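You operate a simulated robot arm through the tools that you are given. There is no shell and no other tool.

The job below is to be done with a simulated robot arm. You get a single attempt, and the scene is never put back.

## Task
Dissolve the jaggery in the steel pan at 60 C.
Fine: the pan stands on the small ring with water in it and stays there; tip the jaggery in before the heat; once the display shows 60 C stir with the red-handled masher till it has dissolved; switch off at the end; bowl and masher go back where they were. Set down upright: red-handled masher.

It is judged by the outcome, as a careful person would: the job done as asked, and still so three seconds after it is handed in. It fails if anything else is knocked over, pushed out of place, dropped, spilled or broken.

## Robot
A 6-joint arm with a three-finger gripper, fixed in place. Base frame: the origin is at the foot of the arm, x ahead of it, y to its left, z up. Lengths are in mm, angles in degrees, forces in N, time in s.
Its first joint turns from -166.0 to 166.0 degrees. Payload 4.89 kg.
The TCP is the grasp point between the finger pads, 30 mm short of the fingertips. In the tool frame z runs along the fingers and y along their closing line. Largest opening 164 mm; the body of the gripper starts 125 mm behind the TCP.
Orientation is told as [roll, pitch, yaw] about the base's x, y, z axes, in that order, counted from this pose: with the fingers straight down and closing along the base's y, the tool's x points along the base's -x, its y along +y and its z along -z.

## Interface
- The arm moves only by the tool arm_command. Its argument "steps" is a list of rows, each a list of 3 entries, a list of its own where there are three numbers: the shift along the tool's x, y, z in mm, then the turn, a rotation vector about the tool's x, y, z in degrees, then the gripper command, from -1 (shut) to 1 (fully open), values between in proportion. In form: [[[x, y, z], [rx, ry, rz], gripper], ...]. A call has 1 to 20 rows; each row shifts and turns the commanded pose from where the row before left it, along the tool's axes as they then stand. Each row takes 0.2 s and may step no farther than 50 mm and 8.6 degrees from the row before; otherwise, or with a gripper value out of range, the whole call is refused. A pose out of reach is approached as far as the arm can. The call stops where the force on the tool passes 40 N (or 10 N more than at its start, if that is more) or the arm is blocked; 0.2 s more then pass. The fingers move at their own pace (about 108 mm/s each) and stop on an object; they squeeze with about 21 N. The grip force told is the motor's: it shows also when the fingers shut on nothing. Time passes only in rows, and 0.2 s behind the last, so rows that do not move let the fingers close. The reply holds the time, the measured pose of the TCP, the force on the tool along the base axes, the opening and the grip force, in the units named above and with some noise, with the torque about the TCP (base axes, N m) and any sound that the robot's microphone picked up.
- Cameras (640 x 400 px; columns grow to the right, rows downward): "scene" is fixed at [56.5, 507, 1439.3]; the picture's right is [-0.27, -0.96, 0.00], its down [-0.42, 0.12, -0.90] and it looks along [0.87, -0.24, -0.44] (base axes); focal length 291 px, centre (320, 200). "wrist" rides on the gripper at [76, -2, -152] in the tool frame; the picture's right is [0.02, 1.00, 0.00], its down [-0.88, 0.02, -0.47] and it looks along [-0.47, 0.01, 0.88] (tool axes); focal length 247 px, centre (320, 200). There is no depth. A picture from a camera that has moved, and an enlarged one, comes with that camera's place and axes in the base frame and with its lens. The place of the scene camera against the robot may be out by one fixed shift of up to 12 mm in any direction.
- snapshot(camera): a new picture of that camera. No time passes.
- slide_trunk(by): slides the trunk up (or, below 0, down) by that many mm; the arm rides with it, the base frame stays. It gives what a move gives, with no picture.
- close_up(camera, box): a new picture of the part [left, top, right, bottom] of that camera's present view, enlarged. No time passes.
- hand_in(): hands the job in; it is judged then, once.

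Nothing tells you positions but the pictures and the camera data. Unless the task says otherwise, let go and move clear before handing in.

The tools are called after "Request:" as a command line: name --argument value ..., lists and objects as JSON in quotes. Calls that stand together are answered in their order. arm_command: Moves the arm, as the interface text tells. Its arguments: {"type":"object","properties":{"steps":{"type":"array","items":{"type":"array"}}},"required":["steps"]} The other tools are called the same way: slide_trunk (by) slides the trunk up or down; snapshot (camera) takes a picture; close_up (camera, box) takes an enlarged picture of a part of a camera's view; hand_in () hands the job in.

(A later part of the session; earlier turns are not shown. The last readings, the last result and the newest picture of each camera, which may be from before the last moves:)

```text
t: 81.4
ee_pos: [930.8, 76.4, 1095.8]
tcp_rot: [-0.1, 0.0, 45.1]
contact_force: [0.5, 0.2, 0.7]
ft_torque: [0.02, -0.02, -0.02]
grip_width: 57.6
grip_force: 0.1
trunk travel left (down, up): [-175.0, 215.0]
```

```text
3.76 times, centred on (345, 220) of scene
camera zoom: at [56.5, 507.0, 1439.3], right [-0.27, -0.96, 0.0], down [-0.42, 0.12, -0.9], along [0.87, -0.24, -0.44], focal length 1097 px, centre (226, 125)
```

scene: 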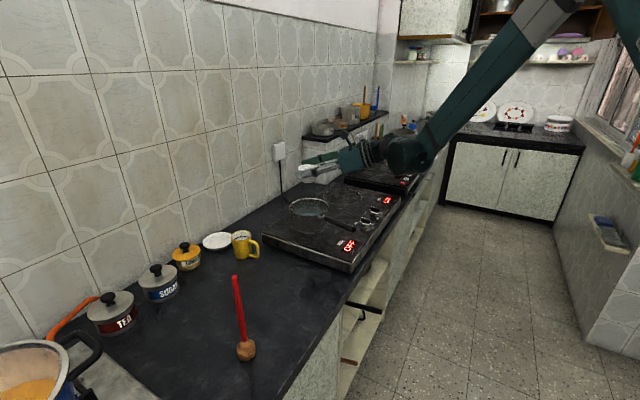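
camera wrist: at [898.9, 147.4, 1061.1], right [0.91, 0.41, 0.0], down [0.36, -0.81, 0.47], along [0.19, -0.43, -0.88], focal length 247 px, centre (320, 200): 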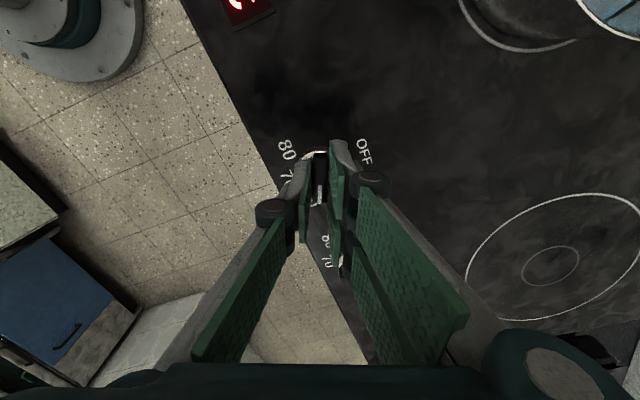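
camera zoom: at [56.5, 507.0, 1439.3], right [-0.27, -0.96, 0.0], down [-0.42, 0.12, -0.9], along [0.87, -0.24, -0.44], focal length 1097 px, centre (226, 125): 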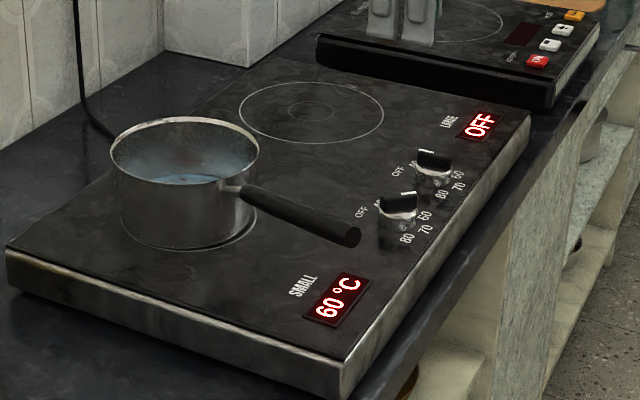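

The display shows 60 °C and is holding. I'll move over to the masher.

Request:
arm_command --steps '[[[-4, 43.3, -1], [0, 0, 0], -0.3], [[-4, 43.3, -1], [0, 0, 0], -0.3], [[-4, 43.3, -1], [0, 0, 0], -0.3], [[-4, 43.3, -1], [0, 0, 0], -0.3], [[-4, 43.3, -1], [0, 0, 0], -0.3], [[-4, 43.3, -1], [0, 0, 0], -0.3], [[-4, 43.3, -1], [0, 0, 0], -0.3], [[-4, 43.3, -1], [0, 0, 0], -0.3], [[-4, 43.3, -1], [0, 0, 0], -0.2], [[-4, 43.3, -1], [0, 0, 0], -0.2], [[-4, 43.3, -1], [0, 0, 0], -0.2], [[-4, 43.3, -1], [0, 0, 0], -0.2]]'

Request:
snapshot --camera "wrist"

Request:
close_up --camera "scene" --box '[200, 250, 320, 370]'

```text
t: 84.0
ee_pos: [593.8, 474.3, 1105.9]
tcp_rot: [0.1, 0.0, 45.1]
contact_force: [0.6, -0.7, 0.0]
ft_torque: [0.15, 0.15, 0.03]
grip_width: 65.7
grip_force: 0.2
trunk travel left (down, up): [-175.0, 215.0]
```

```text
taken
camera wrist: at [542.9, 419.8, 1259.2], right [-0.72, 0.69, 0.0], down [0.61, 0.64, 0.47], along [0.33, 0.34, -0.88], focal length 247 px, centre (320, 200)
```

wrist: 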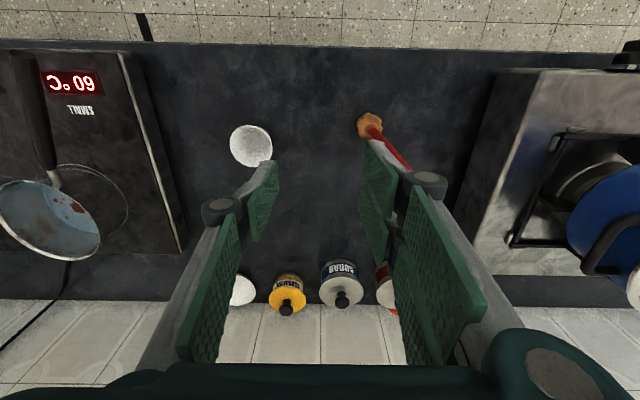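

```text
3.33 times, centred on (260, 310) of scene
camera zoom: at [56.5, 507.0, 1439.3], right [-0.27, -0.96, 0.0], down [-0.42, 0.12, -0.9], along [0.87, -0.24, -0.44], focal length 971 px, centre (520, -167)
```

zoom: 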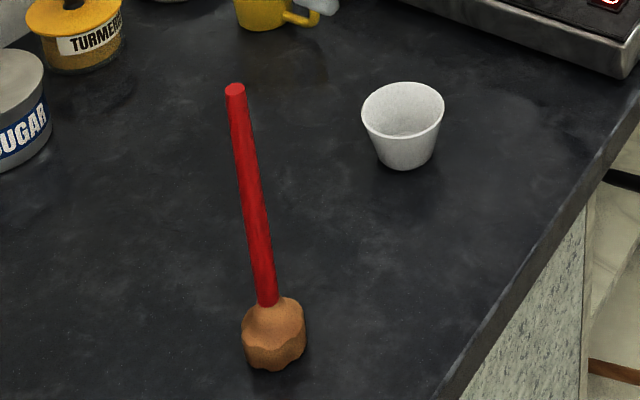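

The masher is standing untouched. I'll move so the fingers straddle its axis from above, then tilt the tool 25° outward, which lets me reach over the pan later.

Request:
arm_command --steps '[[[-4, 29, 0], [0, 0, 0], 0], [[-4, 29, 0], [0, 0, 0], 0], [[-3.9, 28.6, 0], [0, 0, 0], 0], [[0, 0, 0], [0, -8.4, 0], 0], [[0, 0, 0], [0, -8.3, 0], 0], [[0, 0, 0], [0, -8.3, 0], 0], [[0, 0, 0], [0, 0, 0], 0]]'

Request:
snapshot --camera "wrist"

Request:
close_up --camera "scene" --box '[180, 210, 340, 370]'

```text
t: 85.6
ee_pos: [543.8, 546.2, 1109.1]
tcp_rot: [0.0, -25.1, 44.9]
contact_force: [-0.2, -0.2, -0.4]
ft_torque: [0.04, -0.03, 0.01]
grip_width: 81.9
grip_force: 0.0
trunk travel left (down, up): [-175.0, 215.0]
```

```text
taken
camera wrist: at [450.0, 451.1, 1216.6], right [-0.72, 0.69, -0.01], down [0.41, 0.44, 0.8], along [0.56, 0.57, -0.6], focal length 247 px, centre (320, 200)
```

wrist: 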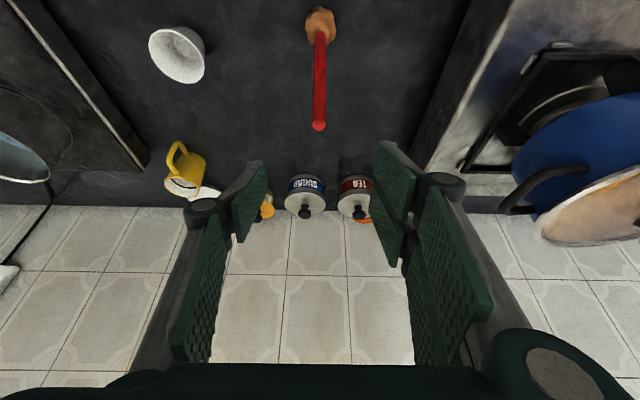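

```text
2.50 times, centred on (260, 290) of scene
camera zoom: at [56.5, 507.0, 1439.3], right [-0.27, -0.96, 0.0], down [-0.42, 0.12, -0.9], along [0.87, -0.24, -0.44], focal length 728 px, centre (470, -25)
```

zoom: 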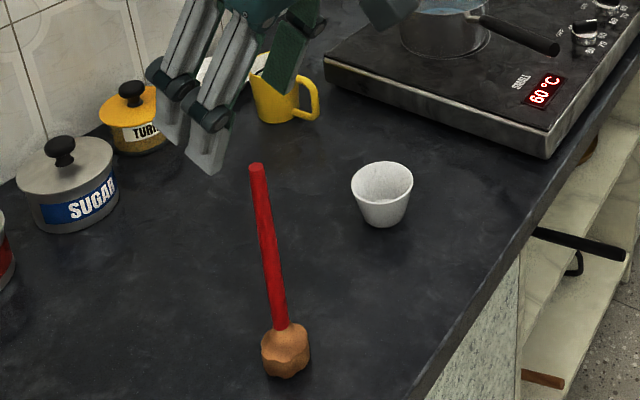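

The masher is centred between the fingers. I'll descend to grip the handle about 60 mm below its top.

Request:
arm_command --steps '[[[14.2, -0.4, 30.4], [0, 0, 0], 0], [[14.2, -0.4, 30.4], [0, 0, 0], 0], [[14.2, -0.4, 30.4], [0, 0, 0], 0], [[14.1, -0.3, 30.2], [0, 0, 0], 0], [[0, 0, 0], [0, 0, 0], -0.2]]'

Request:
snapshot --camera "wrist"

Request:
close_up --camera "scene" --box '[180, 210, 340, 370]'

```text
t: 86.8
ee_pos: [544.6, 546.4, 972.4]
tcp_rot: [-0.1, -25.1, 45.0]
contact_force: [0.0, 0.5, -0.9]
ft_torque: [-0.05, 0.02, -0.01]
grip_width: 65.4
grip_force: 0.0
trunk travel left (down, up): [-175.0, 215.0]
```

```text
taken
camera wrist: at [451.1, 451.9, 1081.0], right [-0.72, 0.69, -0.01], down [0.41, 0.44, 0.8], along [0.56, 0.57, -0.6], focal length 247 px, centre (320, 200)
```

wrist: 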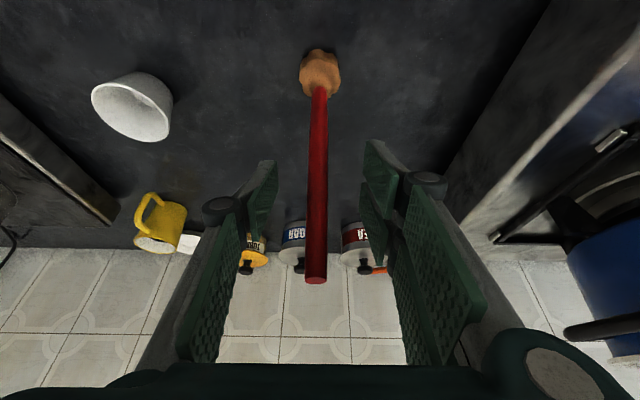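

```text
2.50 times, centred on (260, 290) of scene
camera zoom: at [56.5, 507.0, 1439.3], right [-0.27, -0.96, 0.0], down [-0.42, 0.12, -0.9], along [0.87, -0.24, -0.44], focal length 728 px, centre (470, -25)
```

zoom: 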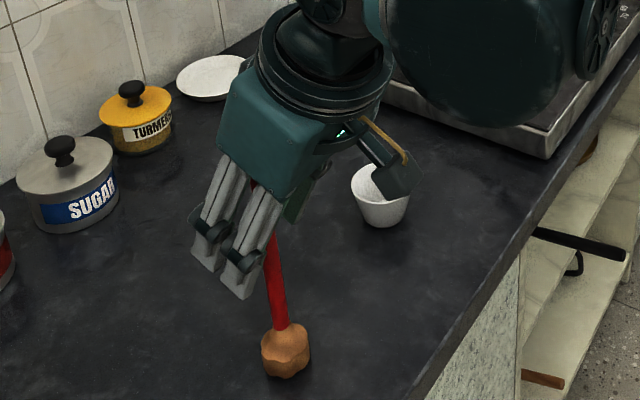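

The handle is centred between the fingers. Closing on it now.

Request:
arm_command --steps '[[[0, 0, 0], [0, 0, 0], -0.5], [[0, 0, 0], [0, 0, 0], -0.7], [[0, 0, 0], [0, 0, 0], -0.8], [[0, 0, 0], [0, 0, 0], -1], [[0, 0, 0], [0, 0, 0], -1], [[0, 0, 0], [0, 0, 0], -1]]'

Request:
snapshot --camera "wrist"

Request:
close_up --camera "scene" --box '[180, 210, 340, 370]'

```text
t: 88.2
ee_pos: [544.2, 547.5, 973.6]
tcp_rot: [0.0, -25.0, 45.0]
contact_force: [0.1, -0.3, -0.3]
ft_torque: [0.0, 0.03, -0.03]
grip_width: 15.3
grip_force: 21.1
trunk travel left (down, up): [-175.0, 215.0]
```

```text
taken
camera wrist: at [450.9, 451.7, 1081.3], right [-0.72, 0.69, -0.01], down [0.41, 0.44, 0.8], along [0.56, 0.57, -0.6], focal length 247 px, centre (320, 200)
```

wrist: 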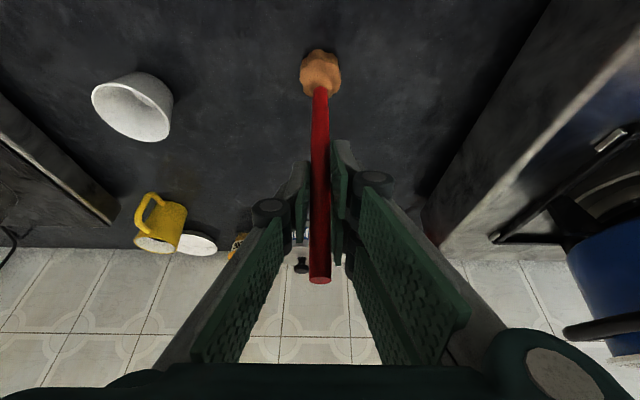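

```text
2.50 times, centred on (260, 290) of scene
camera zoom: at [56.5, 507.0, 1439.3], right [-0.27, -0.96, 0.0], down [-0.42, 0.12, -0.9], along [0.87, -0.24, -0.44], focal length 728 px, centre (470, -25)
```

zoom: 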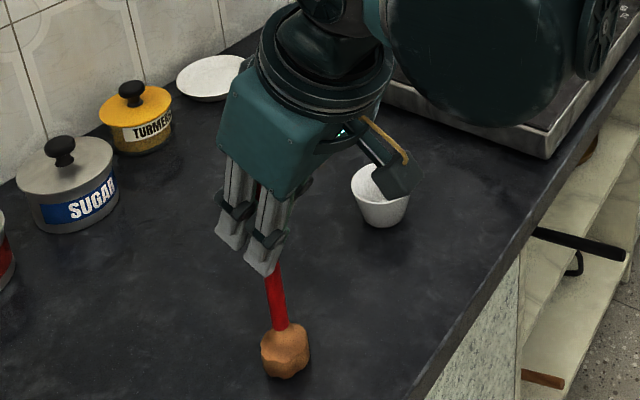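

The masher handle is gripped at 15 mm with 21 N of force. I'll lift it straight up by raising the trunk, so the head clears the pan rim.

Request:
slide_trunk --by 20

Request:
close_up --camera "scene" --box '[180, 210, 340, 370]'

```text
t: 88.8
ee_pos: [543.1, 546.7, 993.7]
tcp_rot: [-0.1, -25.1, 45.0]
contact_force: [0.3, -0.9, -1.3]
ft_torque: [0.0, -0.01, 0.0]
grip_width: 15.0
grip_force: 20.9
trunk travel left (down, up): [-195.0, 195.0]
```

```text
2.50 times, centred on (260, 290) of scene
camera zoom: at [56.5, 507.0, 1439.3], right [-0.27, -0.96, 0.0], down [-0.42, 0.12, -0.9], along [0.87, -0.24, -0.44], focal length 728 px, centre (470, -25)
```

zoom: 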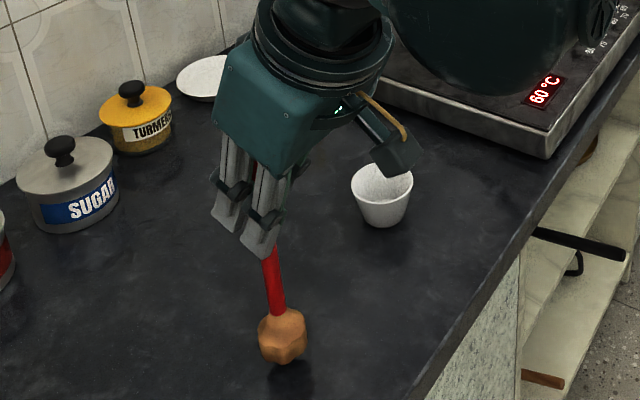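

Request:
slide_trunk --by 160

Request:
snapshot --camera "scene"

Request:
snapshot --camera "wrist"

```text
t: 90.7
ee_pos: [545.4, 546.4, 1153.6]
tcp_rot: [-0.2, -25.1, 45.0]
contact_force: [0.2, -0.5, -1.3]
ft_torque: [0.02, 0.01, 0.01]
grip_width: 14.8
grip_force: 20.8
trunk travel left (down, up): [-355.0, 35.0]
```

```text
taken
```

scene: 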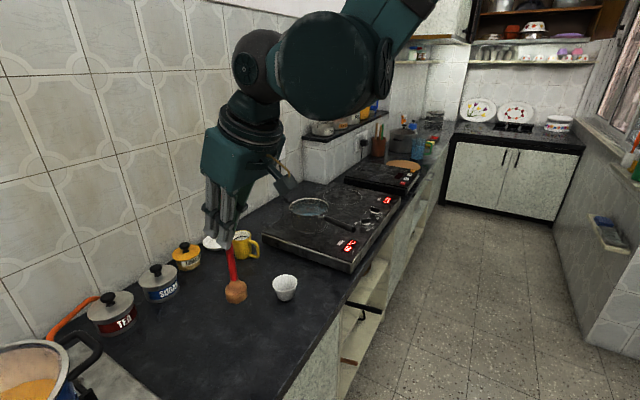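

```text
taken
camera wrist: at [451.0, 451.8, 1261.2], right [-0.72, 0.69, -0.01], down [0.41, 0.44, 0.8], along [0.56, 0.57, -0.6], focal length 247 px, centre (320, 200)
```

wrist: 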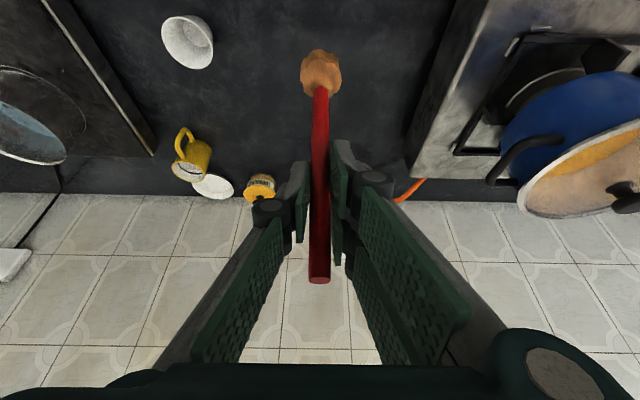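

The masher is held steady and vertical. I'll carry it across above the pan, with its head about 45 mm above the rim.

Request:
arm_command --steps '[[[-4, -16, 1.9], [0, 0, 0], -1], [[-7, -28, 3.3], [0, 0, 0], -1], [[-8.9, -36.2, 4.2], [0, 0, 0], -1], [[-8.9, -36.2, 4.2], [0, 0, 0], -1], [[-8.9, -36.2, 4.2], [0, 0, 0], -1], [[-8.9, -36.2, 4.2], [0, 0, 0], -1], [[-8.9, -36.2, 4.2], [0, 0, 0], -1], [[-8.9, -36.2, 4.2], [0, 0, 0], -1], [[-8.9, -36.2, 4.2], [0, 0, 0], -1], [[-8.9, -36.2, 4.2], [0, 0, 0], -1], [[-8.9, -36.2, 4.2], [0, 0, 0], -1], [[-8.9, -36.2, 4.2], [0, 0, 0], -1], [[-8.9, -36.2, 4.2], [0, 0, 0], -1], [[-7, -28, 3.3], [0, 0, 0], -1], [[-4.5, -18, 2.1], [0, 0, 0], -1], [[-2.5, -10, 1.2], [0, 0, 0], -1], [[0, 0, 0], [0, 0, 0], -1]]'

Request:
snapshot --camera "wrist"

Request:
snapshot --camera "scene"

```text
t: 94.3
ee_pos: [992.9, 290.0, 1153.2]
tcp_rot: [-0.1, -25.0, 45.1]
contact_force: [-0.7, 0.4, -0.9]
ft_torque: [0.04, 0.03, -0.01]
grip_width: 14.9
grip_force: 21.4
trunk travel left (down, up): [-355.0, 35.0]
```

```text
taken
camera wrist: at [900.0, 194.5, 1260.0], right [-0.72, 0.69, -0.01], down [0.41, 0.44, 0.8], along [0.56, 0.57, -0.6], focal length 247 px, centre (320, 200)
```

wrist: 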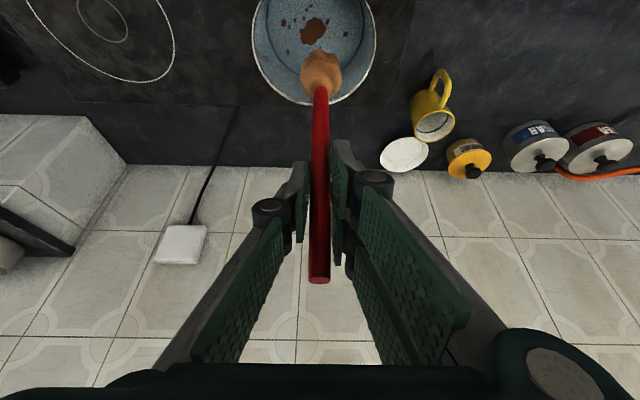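

```text
taken
```

scene: 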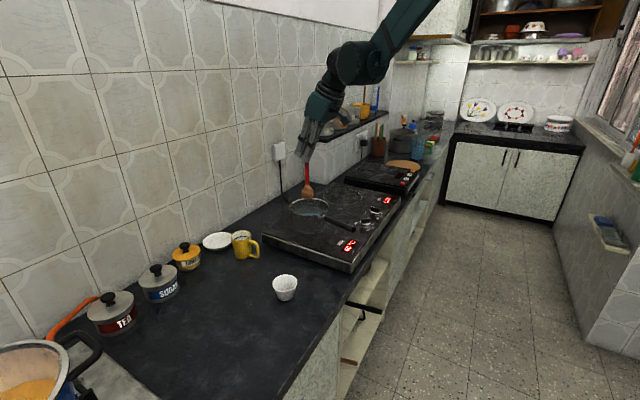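

The head is nearly over the pan, and the estimates agree on the pan centre. I'll centre it and lower it into the water in steps, staying just off the bottom.

Request:
arm_command --steps '[[[-6.3, -7, 3], [0, 0, 0], -1], [[0, 0, 0], [0, 0, 0], -1], [[8.5, 0, 18.1], [0, 0, 0], -1], [[8.5, 0, 18.1], [0, 0, 0], -1]]'

Request:
close_up --camera "wrist" --box '[220, 0, 420, 130]'

Request:
close_up --camera "scene" --box '[270, 140, 370, 240]'

```text
t: 95.3
ee_pos: [1002.7, 290.4, 1113.8]
tcp_rot: [-0.1, -24.9, 45.0]
contact_force: [0.4, 0.2, -0.2]
ft_torque: [-0.02, -0.01, 0.0]
grip_width: 15.2
grip_force: 20.7
trunk travel left (down, up): [-355.0, 35.0]
```

```text
3.08 times, centred on (320, 65) of wrist
camera zoom: at [910.2, 194.7, 1221.0], right [-0.72, 0.69, -0.01], down [0.41, 0.44, 0.8], along [0.56, 0.57, -0.6], focal length 760 px, centre (320, 615)
```

zoom: 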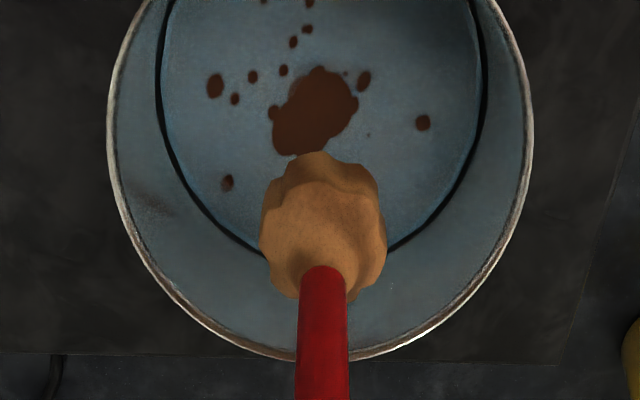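

```text
4.00 times, centred on (320, 190) of scene
camera zoom: at [56.5, 507.0, 1439.3], right [-0.27, -0.96, 0.0], down [-0.42, 0.12, -0.9], along [0.87, -0.24, -0.44], focal length 1165 px, centre (320, 240)
```

zoom: 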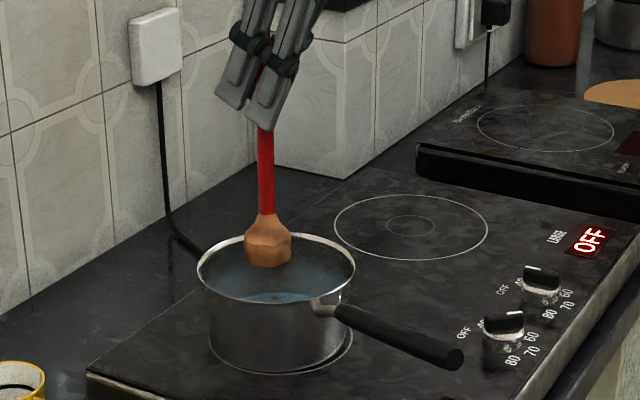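

Request:
arm_command --steps '[[[8.5, 0, 18.1], [0, 0, 0], -1], [[8.5, 0, 18.1], [0, 0, 0], -1], [[6.3, 0, 13.6], [0, 0, 0], -1], [[4.2, 0, 9.1], [0, 0, 0], -1], [[2.1, 0, 4.5], [0, 0, 0], -1]]'

Request:
close_up --camera "wrist" --box '[200, 0, 440, 150]'

Request:
close_up --camera "scene" --box '[270, 140, 370, 240]'

```text
t: 96.5
ee_pos: [1003.0, 289.7, 1043.9]
tcp_rot: [-0.1, -25.0, 45.0]
contact_force: [0.5, 0.2, -0.8]
ft_torque: [0.0, -0.02, -0.05]
grip_width: 14.9
grip_force: 21.1
trunk travel left (down, up): [-355.0, 35.0]
```

```text
2.67 times, centred on (320, 75) of wrist
camera zoom: at [910.1, 194.0, 1151.4], right [-0.72, 0.69, -0.01], down [0.41, 0.44, 0.8], along [0.56, 0.57, -0.6], focal length 659 px, centre (320, 533)
```

zoom: 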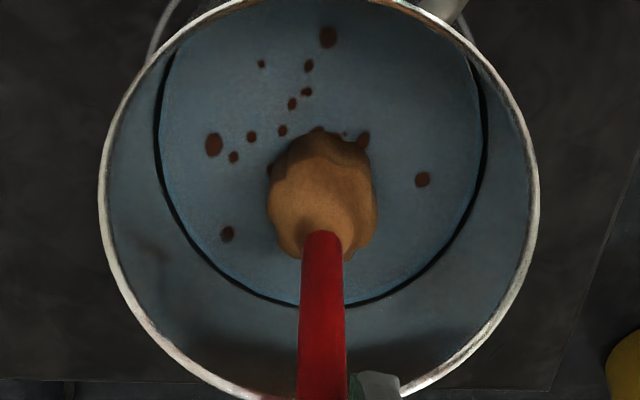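

```text
4.00 times, centred on (320, 190) of scene
camera zoom: at [56.5, 507.0, 1439.3], right [-0.27, -0.96, 0.0], down [-0.42, 0.12, -0.9], along [0.87, -0.24, -0.44], focal length 1165 px, centre (320, 240)
```

zoom: 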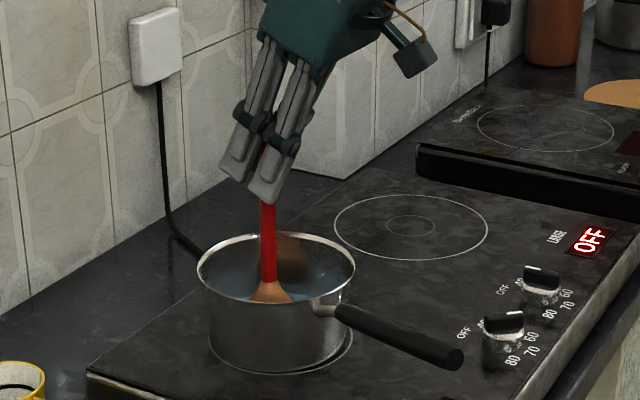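

The head is in the water, about 10 mm above the bottom and centred. I'll lower a little more and do one careful stirring circle of 24 mm radius, watching the force.

Request:
arm_command --steps '[[[2.1, 0, 4.5], [0, 0, 0], -1], [[-10.87, 0, 5.08], [0, 0, 0], -1], [[-10.87, 0, 5.08], [0, 0, 0], -1], [[4.15, 14.11, -1.94], [0, 0, 0], -1], [[10.87, 8.72, -5.08], [0, 0, 0], -1], [[13.45, 0, -6.28], [0, 0, 0], -1], [[10.87, -8.72, -5.08], [0, 0, 0], -1], [[4.15, -14.11, -1.94], [0, 0, 0], -1], [[-4.15, -14.11, 1.94], [0, 0, 0], -1], [[-10.87, -8.72, 5.08], [0, 0, 0], -1], [[-13.45, 0, 6.28], [0, 0, 0], -1], [[-10.87, 8.72, 5.08], [0, 0, 0], -1], [[-4.15, 14.11, 1.94], [0, 0, 0], -1]]'

Request:
close_up --camera "wrist" --box '[200, 0, 440, 150]'

Request:
close_up --camera "scene" --box '[260, 150, 400, 260]'

```text
t: 99.3
ee_pos: [1020.0, 308.2, 1037.9]
tcp_rot: [0.0, -25.0, 45.0]
contact_force: [0.2, 0.0, -1.0]
ft_torque: [0.06, 0.04, 0.04]
grip_width: 15.3
grip_force: 21.0
trunk travel left (down, up): [-355.0, 35.0]
```

```text
2.67 times, centred on (320, 75) of wrist
camera zoom: at [927.0, 212.7, 1145.3], right [-0.72, 0.69, -0.01], down [0.41, 0.44, 0.8], along [0.56, 0.57, -0.6], focal length 659 px, centre (320, 533)
```

zoom: 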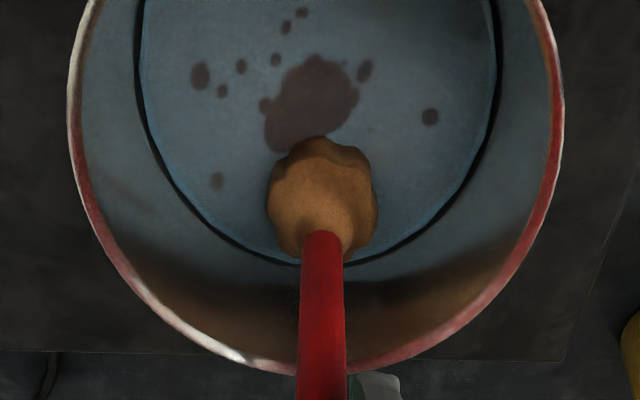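

```text
3.64 times, centred on (330, 205) of scene
camera zoom: at [56.5, 507.0, 1439.3], right [-0.27, -0.96, 0.0], down [-0.42, 0.12, -0.9], along [0.87, -0.24, -0.44], focal length 1059 px, centre (284, 182)
```

zoom: 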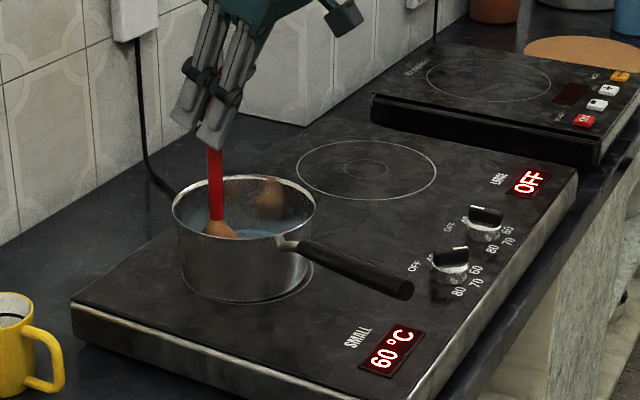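

Stirring works: the jaggery patches are already fading and the pan hasn't moved. I'll continue with two full circles.

Request:
arm_command --steps '[[[4.15, 14.11, -1.94], [0, 0, 0], -1], [[10.87, 8.72, -5.08], [0, 0, 0], -1], [[13.45, 0, -6.28], [0, 0, 0], -1], [[10.87, -8.72, -5.08], [0, 0, 0], -1], [[4.15, -14.11, -1.94], [0, 0, 0], -1], [[-4.15, -14.11, 1.94], [0, 0, 0], -1], [[-10.87, -8.72, 5.08], [0, 0, 0], -1], [[-13.45, 0, 6.28], [0, 0, 0], -1], [[-10.87, 8.72, 5.08], [0, 0, 0], -1], [[-4.15, 14.11, 1.94], [0, 0, 0], -1], [[4.15, 14.11, -1.94], [0, 0, 0], -1], [[10.87, 8.72, -5.08], [0, 0, 0], -1], [[13.45, 0, -6.28], [0, 0, 0], -1], [[10.87, -8.72, -5.08], [0, 0, 0], -1], [[4.15, -14.11, -1.94], [0, 0, 0], -1], [[-4.15, -14.11, 1.94], [0, 0, 0], -1], [[-10.87, -8.72, 5.08], [0, 0, 0], -1], [[-13.45, 0, 6.28], [0, 0, 0], -1], [[-10.87, 8.72, 5.08], [0, 0, 0], -1], [[-4.15, 14.11, 1.94], [0, 0, 0], -1]]'

Request:
close_up --camera "wrist" --box '[200, 0, 440, 150]'

Request:
close_up --camera "scene" --box '[260, 150, 400, 260]'

```text
t: 103.5
ee_pos: [1018.9, 307.8, 1038.6]
tcp_rot: [0.1, -25.0, 45.0]
contact_force: [0.2, -0.7, -0.3]
ft_torque: [0.02, 0.04, 0.02]
grip_width: 15.1
grip_force: 21.0
trunk travel left (down, up): [-355.0, 35.0]
```

```text
2.67 times, centred on (320, 75) of wrist
camera zoom: at [925.6, 213.0, 1146.5], right [-0.72, 0.69, -0.01], down [0.41, 0.44, 0.8], along [0.56, 0.57, -0.6], focal length 659 px, centre (320, 533)
```

zoom: 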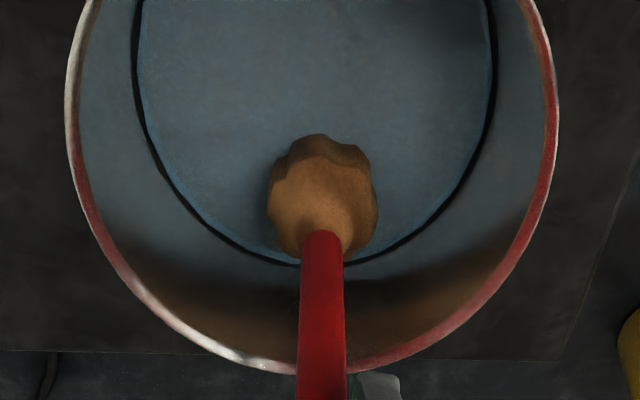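

```text
3.64 times, centred on (330, 205) of scene
camera zoom: at [56.5, 507.0, 1439.3], right [-0.27, -0.96, 0.0], down [-0.42, 0.12, -0.9], along [0.87, -0.24, -0.44], focal length 1059 px, centre (284, 182)
```

zoom: 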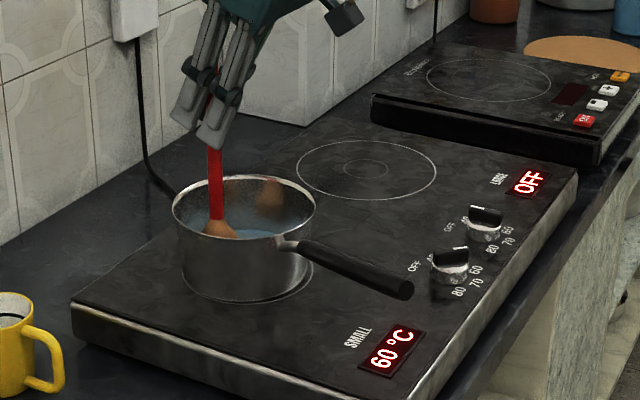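

The patches appear fully dissolved. I'll do one more circle to be sure, then return to the middle and lift out.

Request:
arm_command --steps '[[[4.15, 14.11, -1.94], [0, 0, 0], -1], [[10.87, 8.72, -5.08], [0, 0, 0], -1], [[13.45, 0, -6.28], [0, 0, 0], -1], [[10.87, -8.72, -5.08], [0, 0, 0], -1], [[4.15, -14.11, -1.94], [0, 0, 0], -1], [[-4.15, -14.11, 1.94], [0, 0, 0], -1], [[-10.87, -8.72, 5.08], [0, 0, 0], -1], [[-13.45, 0, 6.28], [0, 0, 0], -1], [[-10.87, 8.72, 5.08], [0, 0, 0], -1], [[-4.15, 14.11, 1.94], [0, 0, 0], -1], [[10.87, 0, -5.08], [0, 0, 0], -1], [[10.87, 0, -5.08], [0, 0, 0], -1], [[0, 0, 0], [0, 0, 0], -1]]'

Request:
close_up --camera "wrist" --box '[200, 0, 440, 150]'

Request:
close_up --camera "scene" --box '[280, 190, 340, 240]'

```text
t: 106.3
ee_pos: [1001.7, 289.4, 1039.1]
tcp_rot: [-0.1, -25.0, 45.0]
contact_force: [0.2, -0.8, -0.5]
ft_torque: [0.04, 0.01, 0.03]
grip_width: 15.0
grip_force: 20.9
trunk travel left (down, up): [-355.0, 35.0]
```

```text
2.67 times, centred on (320, 75) of wrist
camera zoom: at [908.8, 194.9, 1146.5], right [-0.72, 0.69, -0.01], down [0.41, 0.44, 0.8], along [0.56, 0.57, -0.6], focal length 659 px, centre (320, 533)
```

zoom: 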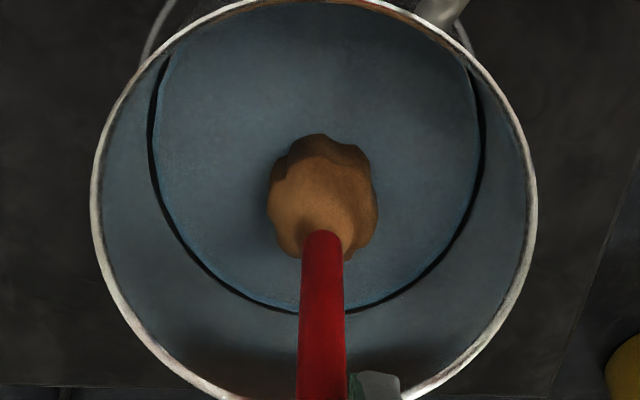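

```text
8.00 times, centred on (310, 215) of scene
camera zoom: at [56.5, 507.0, 1439.3], right [-0.27, -0.96, 0.0], down [-0.42, 0.12, -0.9], along [0.87, -0.24, -0.44], focal length 2330 px, centre (400, 80)
```

zoom: 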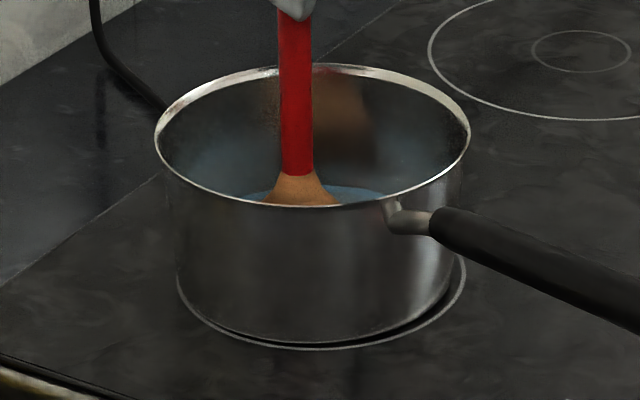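

The jaggery is fully dissolved and the pan is still squarely on its ring. I'll lift the masher out and pause briefly over the pan to drip.

Request:
arm_command --steps '[[[-6, 0, -13], [0, 0, 0], -1], [[-12.2, 0, -26], [0, 0, 0], -1], [[-12.2, 0, -26], [0, 0, 0], -1], [[-12.2, 0, -26], [0, 0, 0], -1], [[-6, 0, -13.2], [0, 0, 0], -1], [[0, 0, 0], [0, 0, 0], -1], [[0, 0, 0], [0, 0, 0], -1], [[0, 0, 0], [0, 0, 0], -1], [[0, 0, 0], [0, 0, 0], -1], [[0, 0, 0], [0, 0, 0], -1]]'

Request:
snapshot --camera "wrist"

Request:
close_up --camera "scene" --box '[260, 130, 400, 260]'

```text
t: 108.5
ee_pos: [1002.7, 290.7, 1154.0]
tcp_rot: [-0.1, -25.0, 44.9]
contact_force: [0.2, 0.4, -1.0]
ft_torque: [0.0, 0.02, -0.02]
grip_width: 15.1
grip_force: 20.6
trunk travel left (down, up): [-355.0, 35.0]
```

```text
taken
camera wrist: at [908.7, 195.7, 1260.9], right [-0.72, 0.69, -0.01], down [0.41, 0.44, 0.8], along [0.56, 0.57, -0.6], focal length 247 px, centre (320, 200)
```

wrist: 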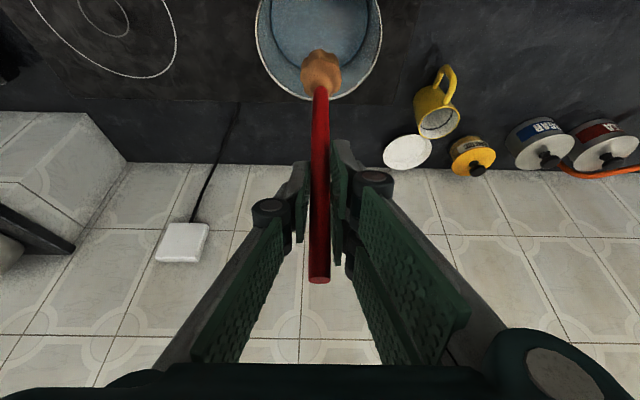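

```text
3.08 times, centred on (330, 195) of scene
camera zoom: at [56.5, 507.0, 1439.3], right [-0.27, -0.96, 0.0], down [-0.42, 0.12, -0.9], along [0.87, -0.24, -0.44], focal length 896 px, centre (289, 215)
```

zoom: 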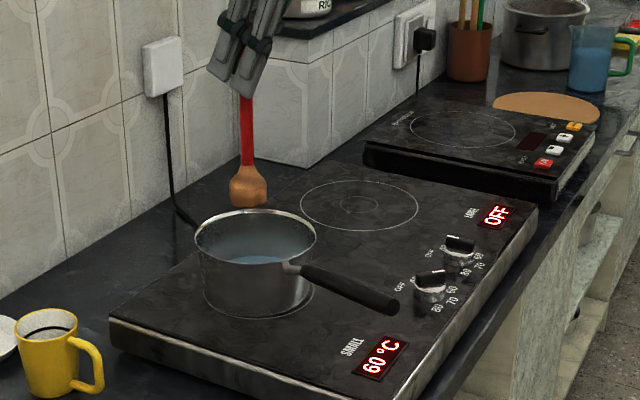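

The masher hasn't shifted in the grip and the water is clear of lumps. I'll carry it back above its original place.

Request:
arm_command --steps '[[[4.1, 16, -1.9], [0, 0, 0], -1], [[7.1, 28, -3.3], [0, 0, 0], -1], [[9.2, 36.2, -4.3], [0, 0, 0], -1], [[9.2, 36.2, -4.3], [0, 0, 0], -1], [[9.2, 36.2, -4.3], [0, 0, 0], -1], [[9.2, 36.2, -4.3], [0, 0, 0], -1], [[9.2, 36.2, -4.3], [0, 0, 0], -1], [[9.2, 36.2, -4.3], [0, 0, 0], -1], [[9.2, 36.2, -4.3], [0, 0, 0], -1], [[9.2, 36.2, -4.3], [0, 0, 0], -1], [[9.2, 36.2, -4.3], [0, 0, 0], -1], [[9.2, 36.2, -4.3], [0, 0, 0], -1], [[9.2, 36.2, -4.3], [0, 0, 0], -1], [[7.1, 28, -3.3], [0, 0, 0], -1], [[5.1, 20, -2.4], [0, 0, 0], -1], [[3.9, 15.3, -1.8], [0, 0, 0], -1], [[0, 0, 0], [0, 0, 0], -1]]'

Request:
snapshot --camera "wrist"

Request:
snapshot --camera "scene"

```text
t: 112.1
ee_pos: [544.7, 548.9, 1154.2]
tcp_rot: [-0.1, -25.0, 45.0]
contact_force: [-0.2, 0.3, -0.3]
ft_torque: [-0.04, -0.03, -0.02]
grip_width: 15.1
grip_force: 20.6
trunk travel left (down, up): [-355.0, 35.0]
```

```text
taken
camera wrist: at [451.4, 453.4, 1260.4], right [-0.72, 0.69, -0.01], down [0.41, 0.44, 0.8], along [0.56, 0.57, -0.6], focal length 247 px, centre (320, 200)
```

wrist: 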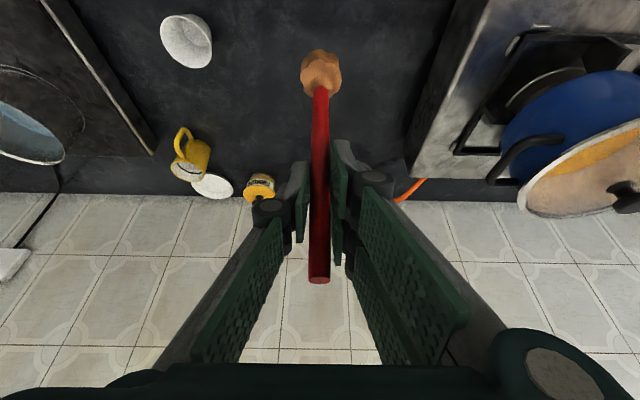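

```text
taken
```

scene: 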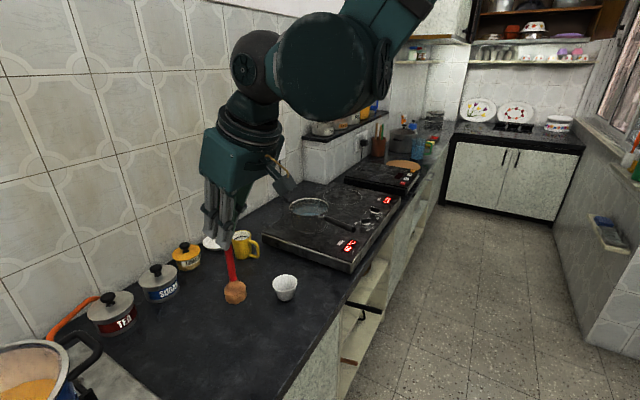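

The view matches the pose right after lifting to within a millimetre or two. I'll lower the trunk most of the way, then finish gently with the arm.

Request:
slide_trunk --by -172

Request:
close_up --camera "scene" --box '[180, 210, 340, 370]'

Request:
snapshot --camera "wrist"

```text
t: 114.0
ee_pos: [545.9, 548.0, 980.8]
tcp_rot: [-0.1, -25.0, 45.0]
contact_force: [0.1, -0.1, -0.5]
ft_torque: [0.0, 0.0, -0.01]
grip_width: 15.0
grip_force: 21.1
trunk travel left (down, up): [-183.0, 207.0]
```

```text
2.50 times, centred on (260, 290) of scene
camera zoom: at [56.5, 507.0, 1439.3], right [-0.27, -0.96, 0.0], down [-0.42, 0.12, -0.9], along [0.87, -0.24, -0.44], focal length 728 px, centre (470, -25)
```

zoom: 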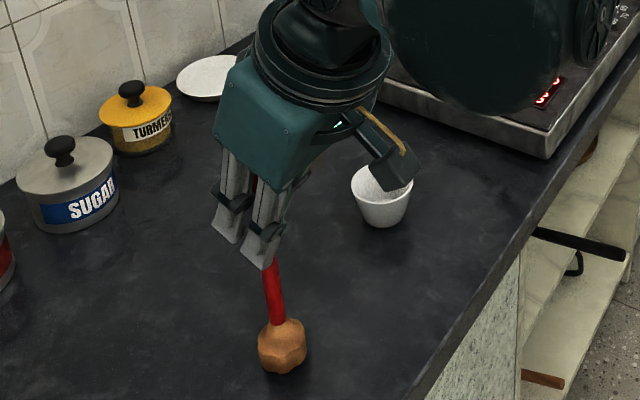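

```text
taken
camera wrist: at [451.9, 453.1, 1088.5], right [-0.72, 0.69, -0.01], down [0.41, 0.44, 0.8], along [0.56, 0.57, -0.6], focal length 247 px, centre (320, 200)
```

wrist: 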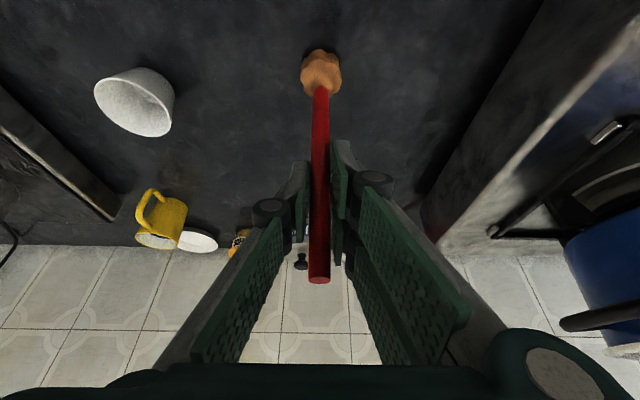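

Request:
arm_command --steps '[[[1.8, 0, 1.9], [0, 0, 0], -1], [[1.8, 0, 1.9], [0, 0, 0], -1], [[0.42, 0, 0.91], [0, 0, 0], -1], [[0.42, 0, 0.91], [0, 0, 0], -1], [[0, 0, 0], [0, 0, 0], -1]]'

```text
t: 115.2
ee_pos: [543.9, 546.8, 974.3]
tcp_rot: [-0.2, -25.0, 45.0]
contact_force: [0.5, 1.1, -1.4]
ft_torque: [-0.02, -0.03, 0.01]
grip_width: 15.1
grip_force: 20.6
trunk travel left (down, up): [-183.0, 207.0]
```

Request:
arm_command --steps '[[[0.3, 0, 0.65], [0, 0, 0], -1], [[0.3, 0, 0.65], [0, 0, 0], -1], [[0, 0, 0], [0, 0, 0], -1]]'

Request:
close_up --camera "scene" --box '[220, 300, 300, 370]'

Request:
close_up --camera "wrist" --box '[280, 30, 360, 110]'

```text
t: 116.0
ee_pos: [543.7, 549.1, 972.9]
tcp_rot: [-0.2, -25.1, 45.1]
contact_force: [1.8, -0.3, 13.9]
ft_torque: [-0.02, -0.05, -0.01]
grip_width: 14.9
grip_force: 20.7
trunk travel left (down, up): [-183.0, 207.0]
```

```text
5.71 times, centred on (260, 335) of scene
camera zoom: at [56.5, 507.0, 1439.3], right [-0.27, -0.96, 0.0], down [-0.42, 0.12, -0.9], along [0.87, -0.24, -0.44], focal length 1664 px, centre (663, -571)
```

zoom: 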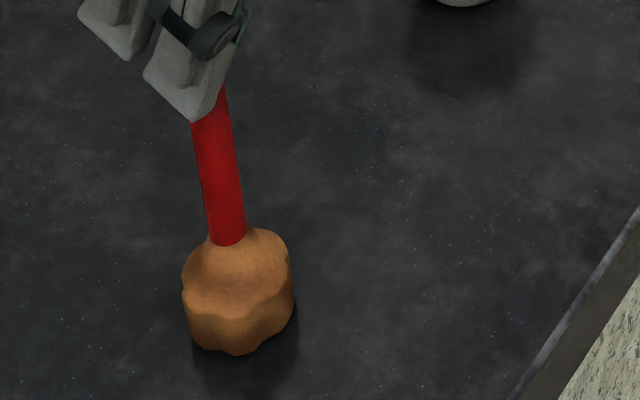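

```text
5.00 times, centred on (320, 70) of wrist
camera zoom: at [450.2, 452.2, 1081.0], right [-0.72, 0.69, -0.01], down [0.41, 0.44, 0.8], along [0.56, 0.57, -0.6], focal length 1235 px, centre (320, 850)
```

zoom: 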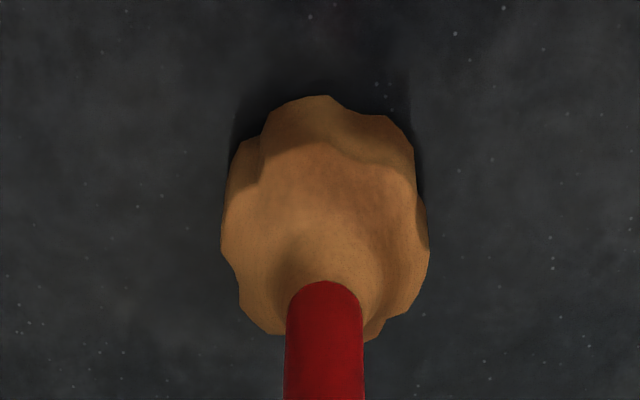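

The masher has touched down (14 N upward with negligible torque). I'll release gently and check that it stands before moving away.

Request:
arm_command --steps '[[[-0.2, 0, -0.4], [0, 0, 0], -1], [[0, 0, 0], [0, 0, 0], -0.75], [[0, 0, 0], [0, 0, 0], -0.6], [[0, 0, 0], [0, 0, 0], -0.4], [[0, 0, 0], [0, 0, 0], -0.2], [[0, 0, 0], [0, 0, 0], 0], [[0, 0, 0], [0, 0, 0], 0]]'

Request:
snapshot --camera "wrist"

Request:
close_up --camera "scene" --box '[180, 210, 340, 370]'

```text
t: 117.6
ee_pos: [544.2, 547.6, 973.1]
tcp_rot: [0.0, -25.0, 45.0]
contact_force: [-0.4, 0.4, -0.5]
ft_torque: [-0.04, -0.01, 0.02]
grip_width: 81.8
grip_force: 0.1
trunk travel left (down, up): [-183.0, 207.0]
```

```text
taken
camera wrist: at [450.3, 452.3, 1080.4], right [-0.72, 0.69, -0.01], down [0.41, 0.44, 0.8], along [0.56, 0.57, -0.6], focal length 247 px, centre (320, 200)
```

wrist: 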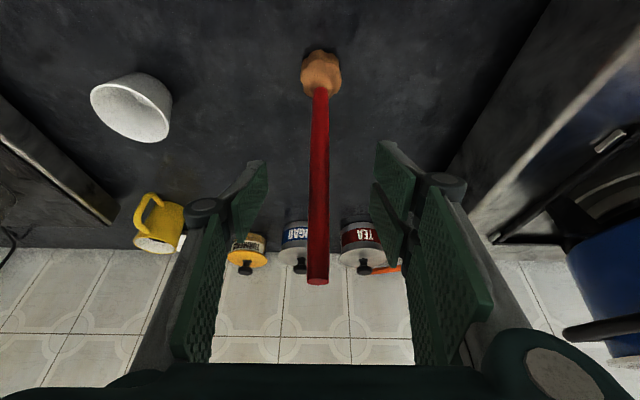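

```text
2.50 times, centred on (260, 290) of scene
camera zoom: at [56.5, 507.0, 1439.3], right [-0.27, -0.96, 0.0], down [-0.42, 0.12, -0.9], along [0.87, -0.24, -0.44], focal length 728 px, centre (470, -25)
```

zoom: 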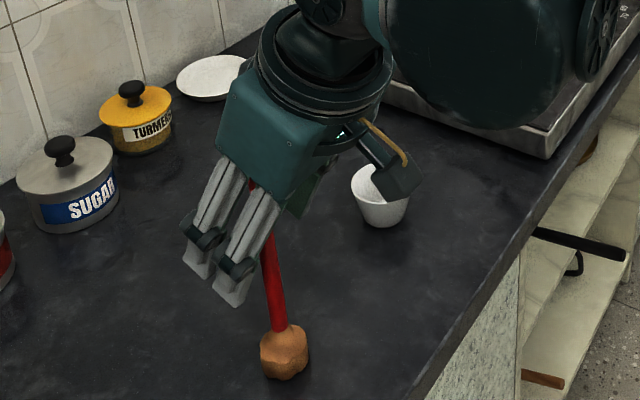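

The masher stands upright on its own. I'll rise straight up until the fingers clear the handle top, then straighten the tool.

Request:
arm_command --steps '[[[-6, 0, -13], [0, 0, 0], 0], [[-14.2, 0, -30.4], [0, 0, 0], 0], [[-14.2, 0, -30.4], [0, 0, 0], 0], [[-14.2, 0, -30.4], [0, 0, 0], 0], [[-14.2, 0, -30.4], [0, 0, 0], 0], [[0, 0, 0], [0, 8.4, 0], 0], [[0, 0, 0], [0, 8.3, 0], 0], [[0, 0, 0], [0, 8.3, 0], 0], [[0, 0, 0], [0, 0, 0], -0.1]]'

Request:
close_up --camera "scene" --box '[180, 210, 340, 370]'

```text
t: 119.6
ee_pos: [544.4, 546.5, 1120.8]
tcp_rot: [-0.1, 0.1, 45.0]
contact_force: [0.9, 1.3, -0.5]
ft_torque: [-0.09, 0.09, 0.02]
grip_width: 73.8
grip_force: 0.1
trunk travel left (down, up): [-183.0, 207.0]
```

```text
2.50 times, centred on (260, 290) of scene
camera zoom: at [56.5, 507.0, 1439.3], right [-0.27, -0.96, 0.0], down [-0.42, 0.12, -0.9], along [0.87, -0.24, -0.44], focal length 728 px, centre (470, -25)
```

zoom: 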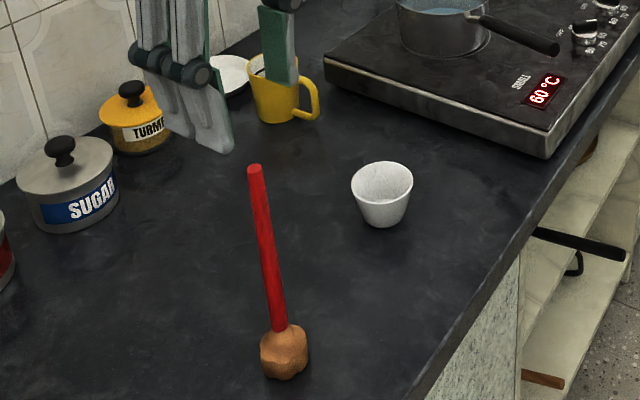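

The masher is back within about 2–3 mm of where it was, standing upright. Now I'll switch off: move over the SMALL knob.

Request:
arm_command --steps '[[[4.2, -43.2, 1.4], [0, 0, 0], -0.1], [[4.2, -43.2, 1.4], [0, 0, 0], -0.3], [[4.2, -43.2, 1.4], [0, 0, 0], -0.3], [[4.2, -43.2, 1.4], [0, 0, 0], -0.3], [[4.2, -43.2, 1.4], [0, 0, 0], -0.3], [[4.2, -43.2, 1.4], [0, 0, 0], -0.3], [[4.2, -43.2, 1.4], [0, 0, 0], -0.3], [[4.2, -43.2, 1.4], [0, 0, 0], -0.3], [[4.2, -43.2, 1.4], [0, 0, 0], -0.3], [[4.2, -43.2, 1.4], [0, 0, 0], -0.3], [[4.2, -43.2, 1.4], [0, 0, 0], -0.3], [[4.2, -43.2, 1.4], [0, 0, 0], -0.3], [[4.2, -43.2, 1.4], [0, 0, 0], -0.3], [[4.2, -43.2, 1.4], [0, 0, 0], -0.3], [[0, 0, 0], [0, 0, 0], -0.3]]'

Request:
arm_command --steps '[[[0, 0, 0], [0, 0, 8.4375], -0.3], [[0, 0, 0], [0, 0, 8.4375], -0.3], [[0, 0, 0], [0, 0, 8.4375], -0.3], [[0, 0, 0], [0, 0, 8.4375], -0.3], [[0, 0, 0], [0, 0, 8.4375], -0.3], [[0, 0, 0], [0, 0, 8.4375], -0.3], [[0, 0, 0], [0, 0, 8.4375], -0.3], [[0, 0, 0], [0, 0, 8.4375], -0.3], [[0, 0, 0], [0, 0, 8.4375], -0.3], [[0, 0, 0], [0, 0, 8.4375], -0.3], [[0, 0, 0], [0, 0, 8.4375], -0.3], [[0, 0, 0], [0, 0, 8.4375], -0.3], [[0, 0, 0], [0, 0, 8.4375], -0.3], [[0, 0, 0], [0, 0, 8.4375], -0.3], [[0, 0, 0], [0, 0, 8.4375], -0.3], [[0, 0, 0], [0, 0, 8.4375], -0.3]]'

Request:
close_up --camera "wrist" --box '[260, 80, 380, 190]'

Request:
snapshot --camera "scene"

```text
t: 122.8
ee_pos: [927.1, 77.4, 1100.6]
tcp_rot: [-0.2, 0.0, 44.9]
contact_force: [0.4, -0.1, -0.9]
ft_torque: [0.1, 0.07, 0.01]
grip_width: 57.3
grip_force: 0.0
trunk travel left (down, up): [-183.0, 207.0]
```

```text
t: 126.2
ee_pos: [929.5, 77.5, 1103.5]
tcp_rot: [0.1, 0.0, -90.1]
contact_force: [-0.2, 0.0, -0.6]
ft_torque: [0.02, -0.01, 0.0]
grip_width: 57.9
grip_force: 0.1
trunk travel left (down, up): [-183.0, 207.0]
```

```text
3.64 times, centred on (320, 135) of wrist
camera zoom: at [928.5, 154.5, 1257.2], right [1.0, 0.02, 0.0], down [0.02, -0.88, 0.47], along [0.01, -0.47, -0.88], focal length 898 px, centre (320, 436)
```

zoom: 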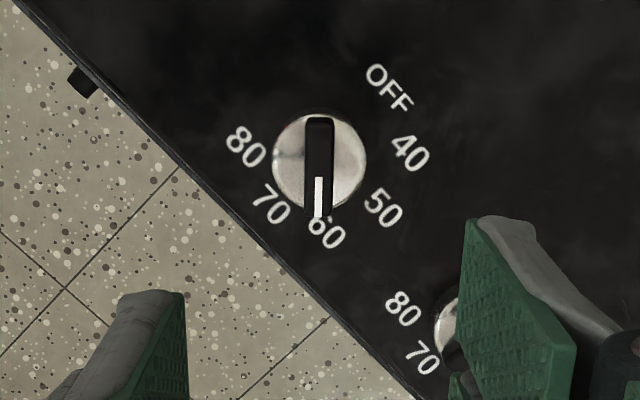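

```text
taken
```

scene: 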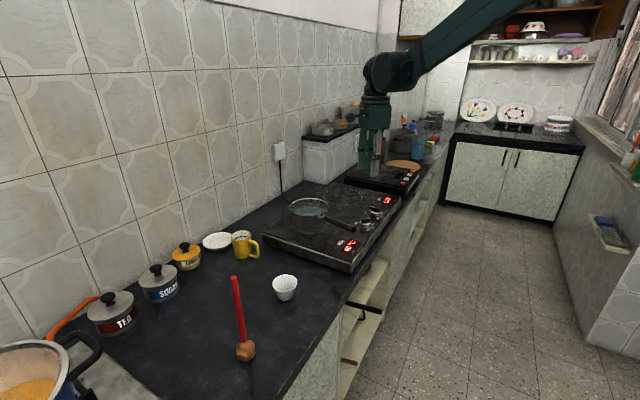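

The knob is aligned under the gripper with its pointer at 60. I'll descend to the same height as before.

Request:
arm_command --steps '[[[0, 0, 40], [0, 0, 0], -0.3], [[0, 0, 40], [0, 0, 0], -0.3], [[0, 0, 40], [0, 0, 0], -0.3], [[0, 0, 40], [0, 0, 0], -0.3], [[0, 0, 20], [0, 0, 0], -0.3], [[0, 0, 8], [0, 0, 0], -0.3], [[0, 0, 0], [0, 0, 0], -0.3]]'

Request:
close_up --camera "wrist" --box '[240, 100, 400, 230]'

```text
t: 127.8
ee_pos: [930.8, 76.6, 914.2]
tcp_rot: [-0.1, 0.1, -90.1]
contact_force: [-0.3, -0.2, 0.1]
ft_torque: [-0.01, 0.05, -0.01]
grip_width: 57.3
grip_force: 0.1
trunk travel left (down, up): [-183.0, 207.0]
```

```text
3.08 times, centred on (320, 165) of wrist
camera zoom: at [928.5, 154.1, 1068.0], right [1.0, 0.02, 0.0], down [0.02, -0.88, 0.47], along [0.01, -0.47, -0.88], focal length 760 px, centre (320, 308)
```

zoom: 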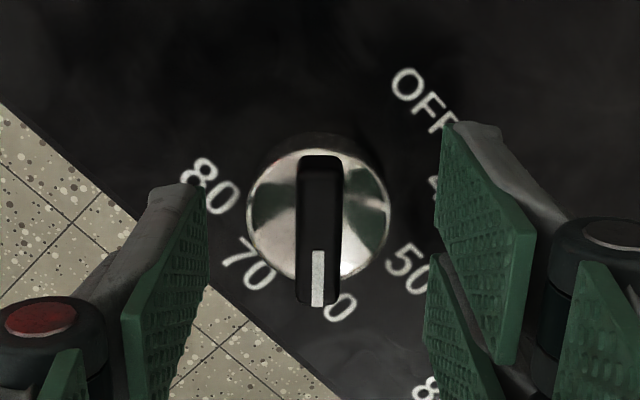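

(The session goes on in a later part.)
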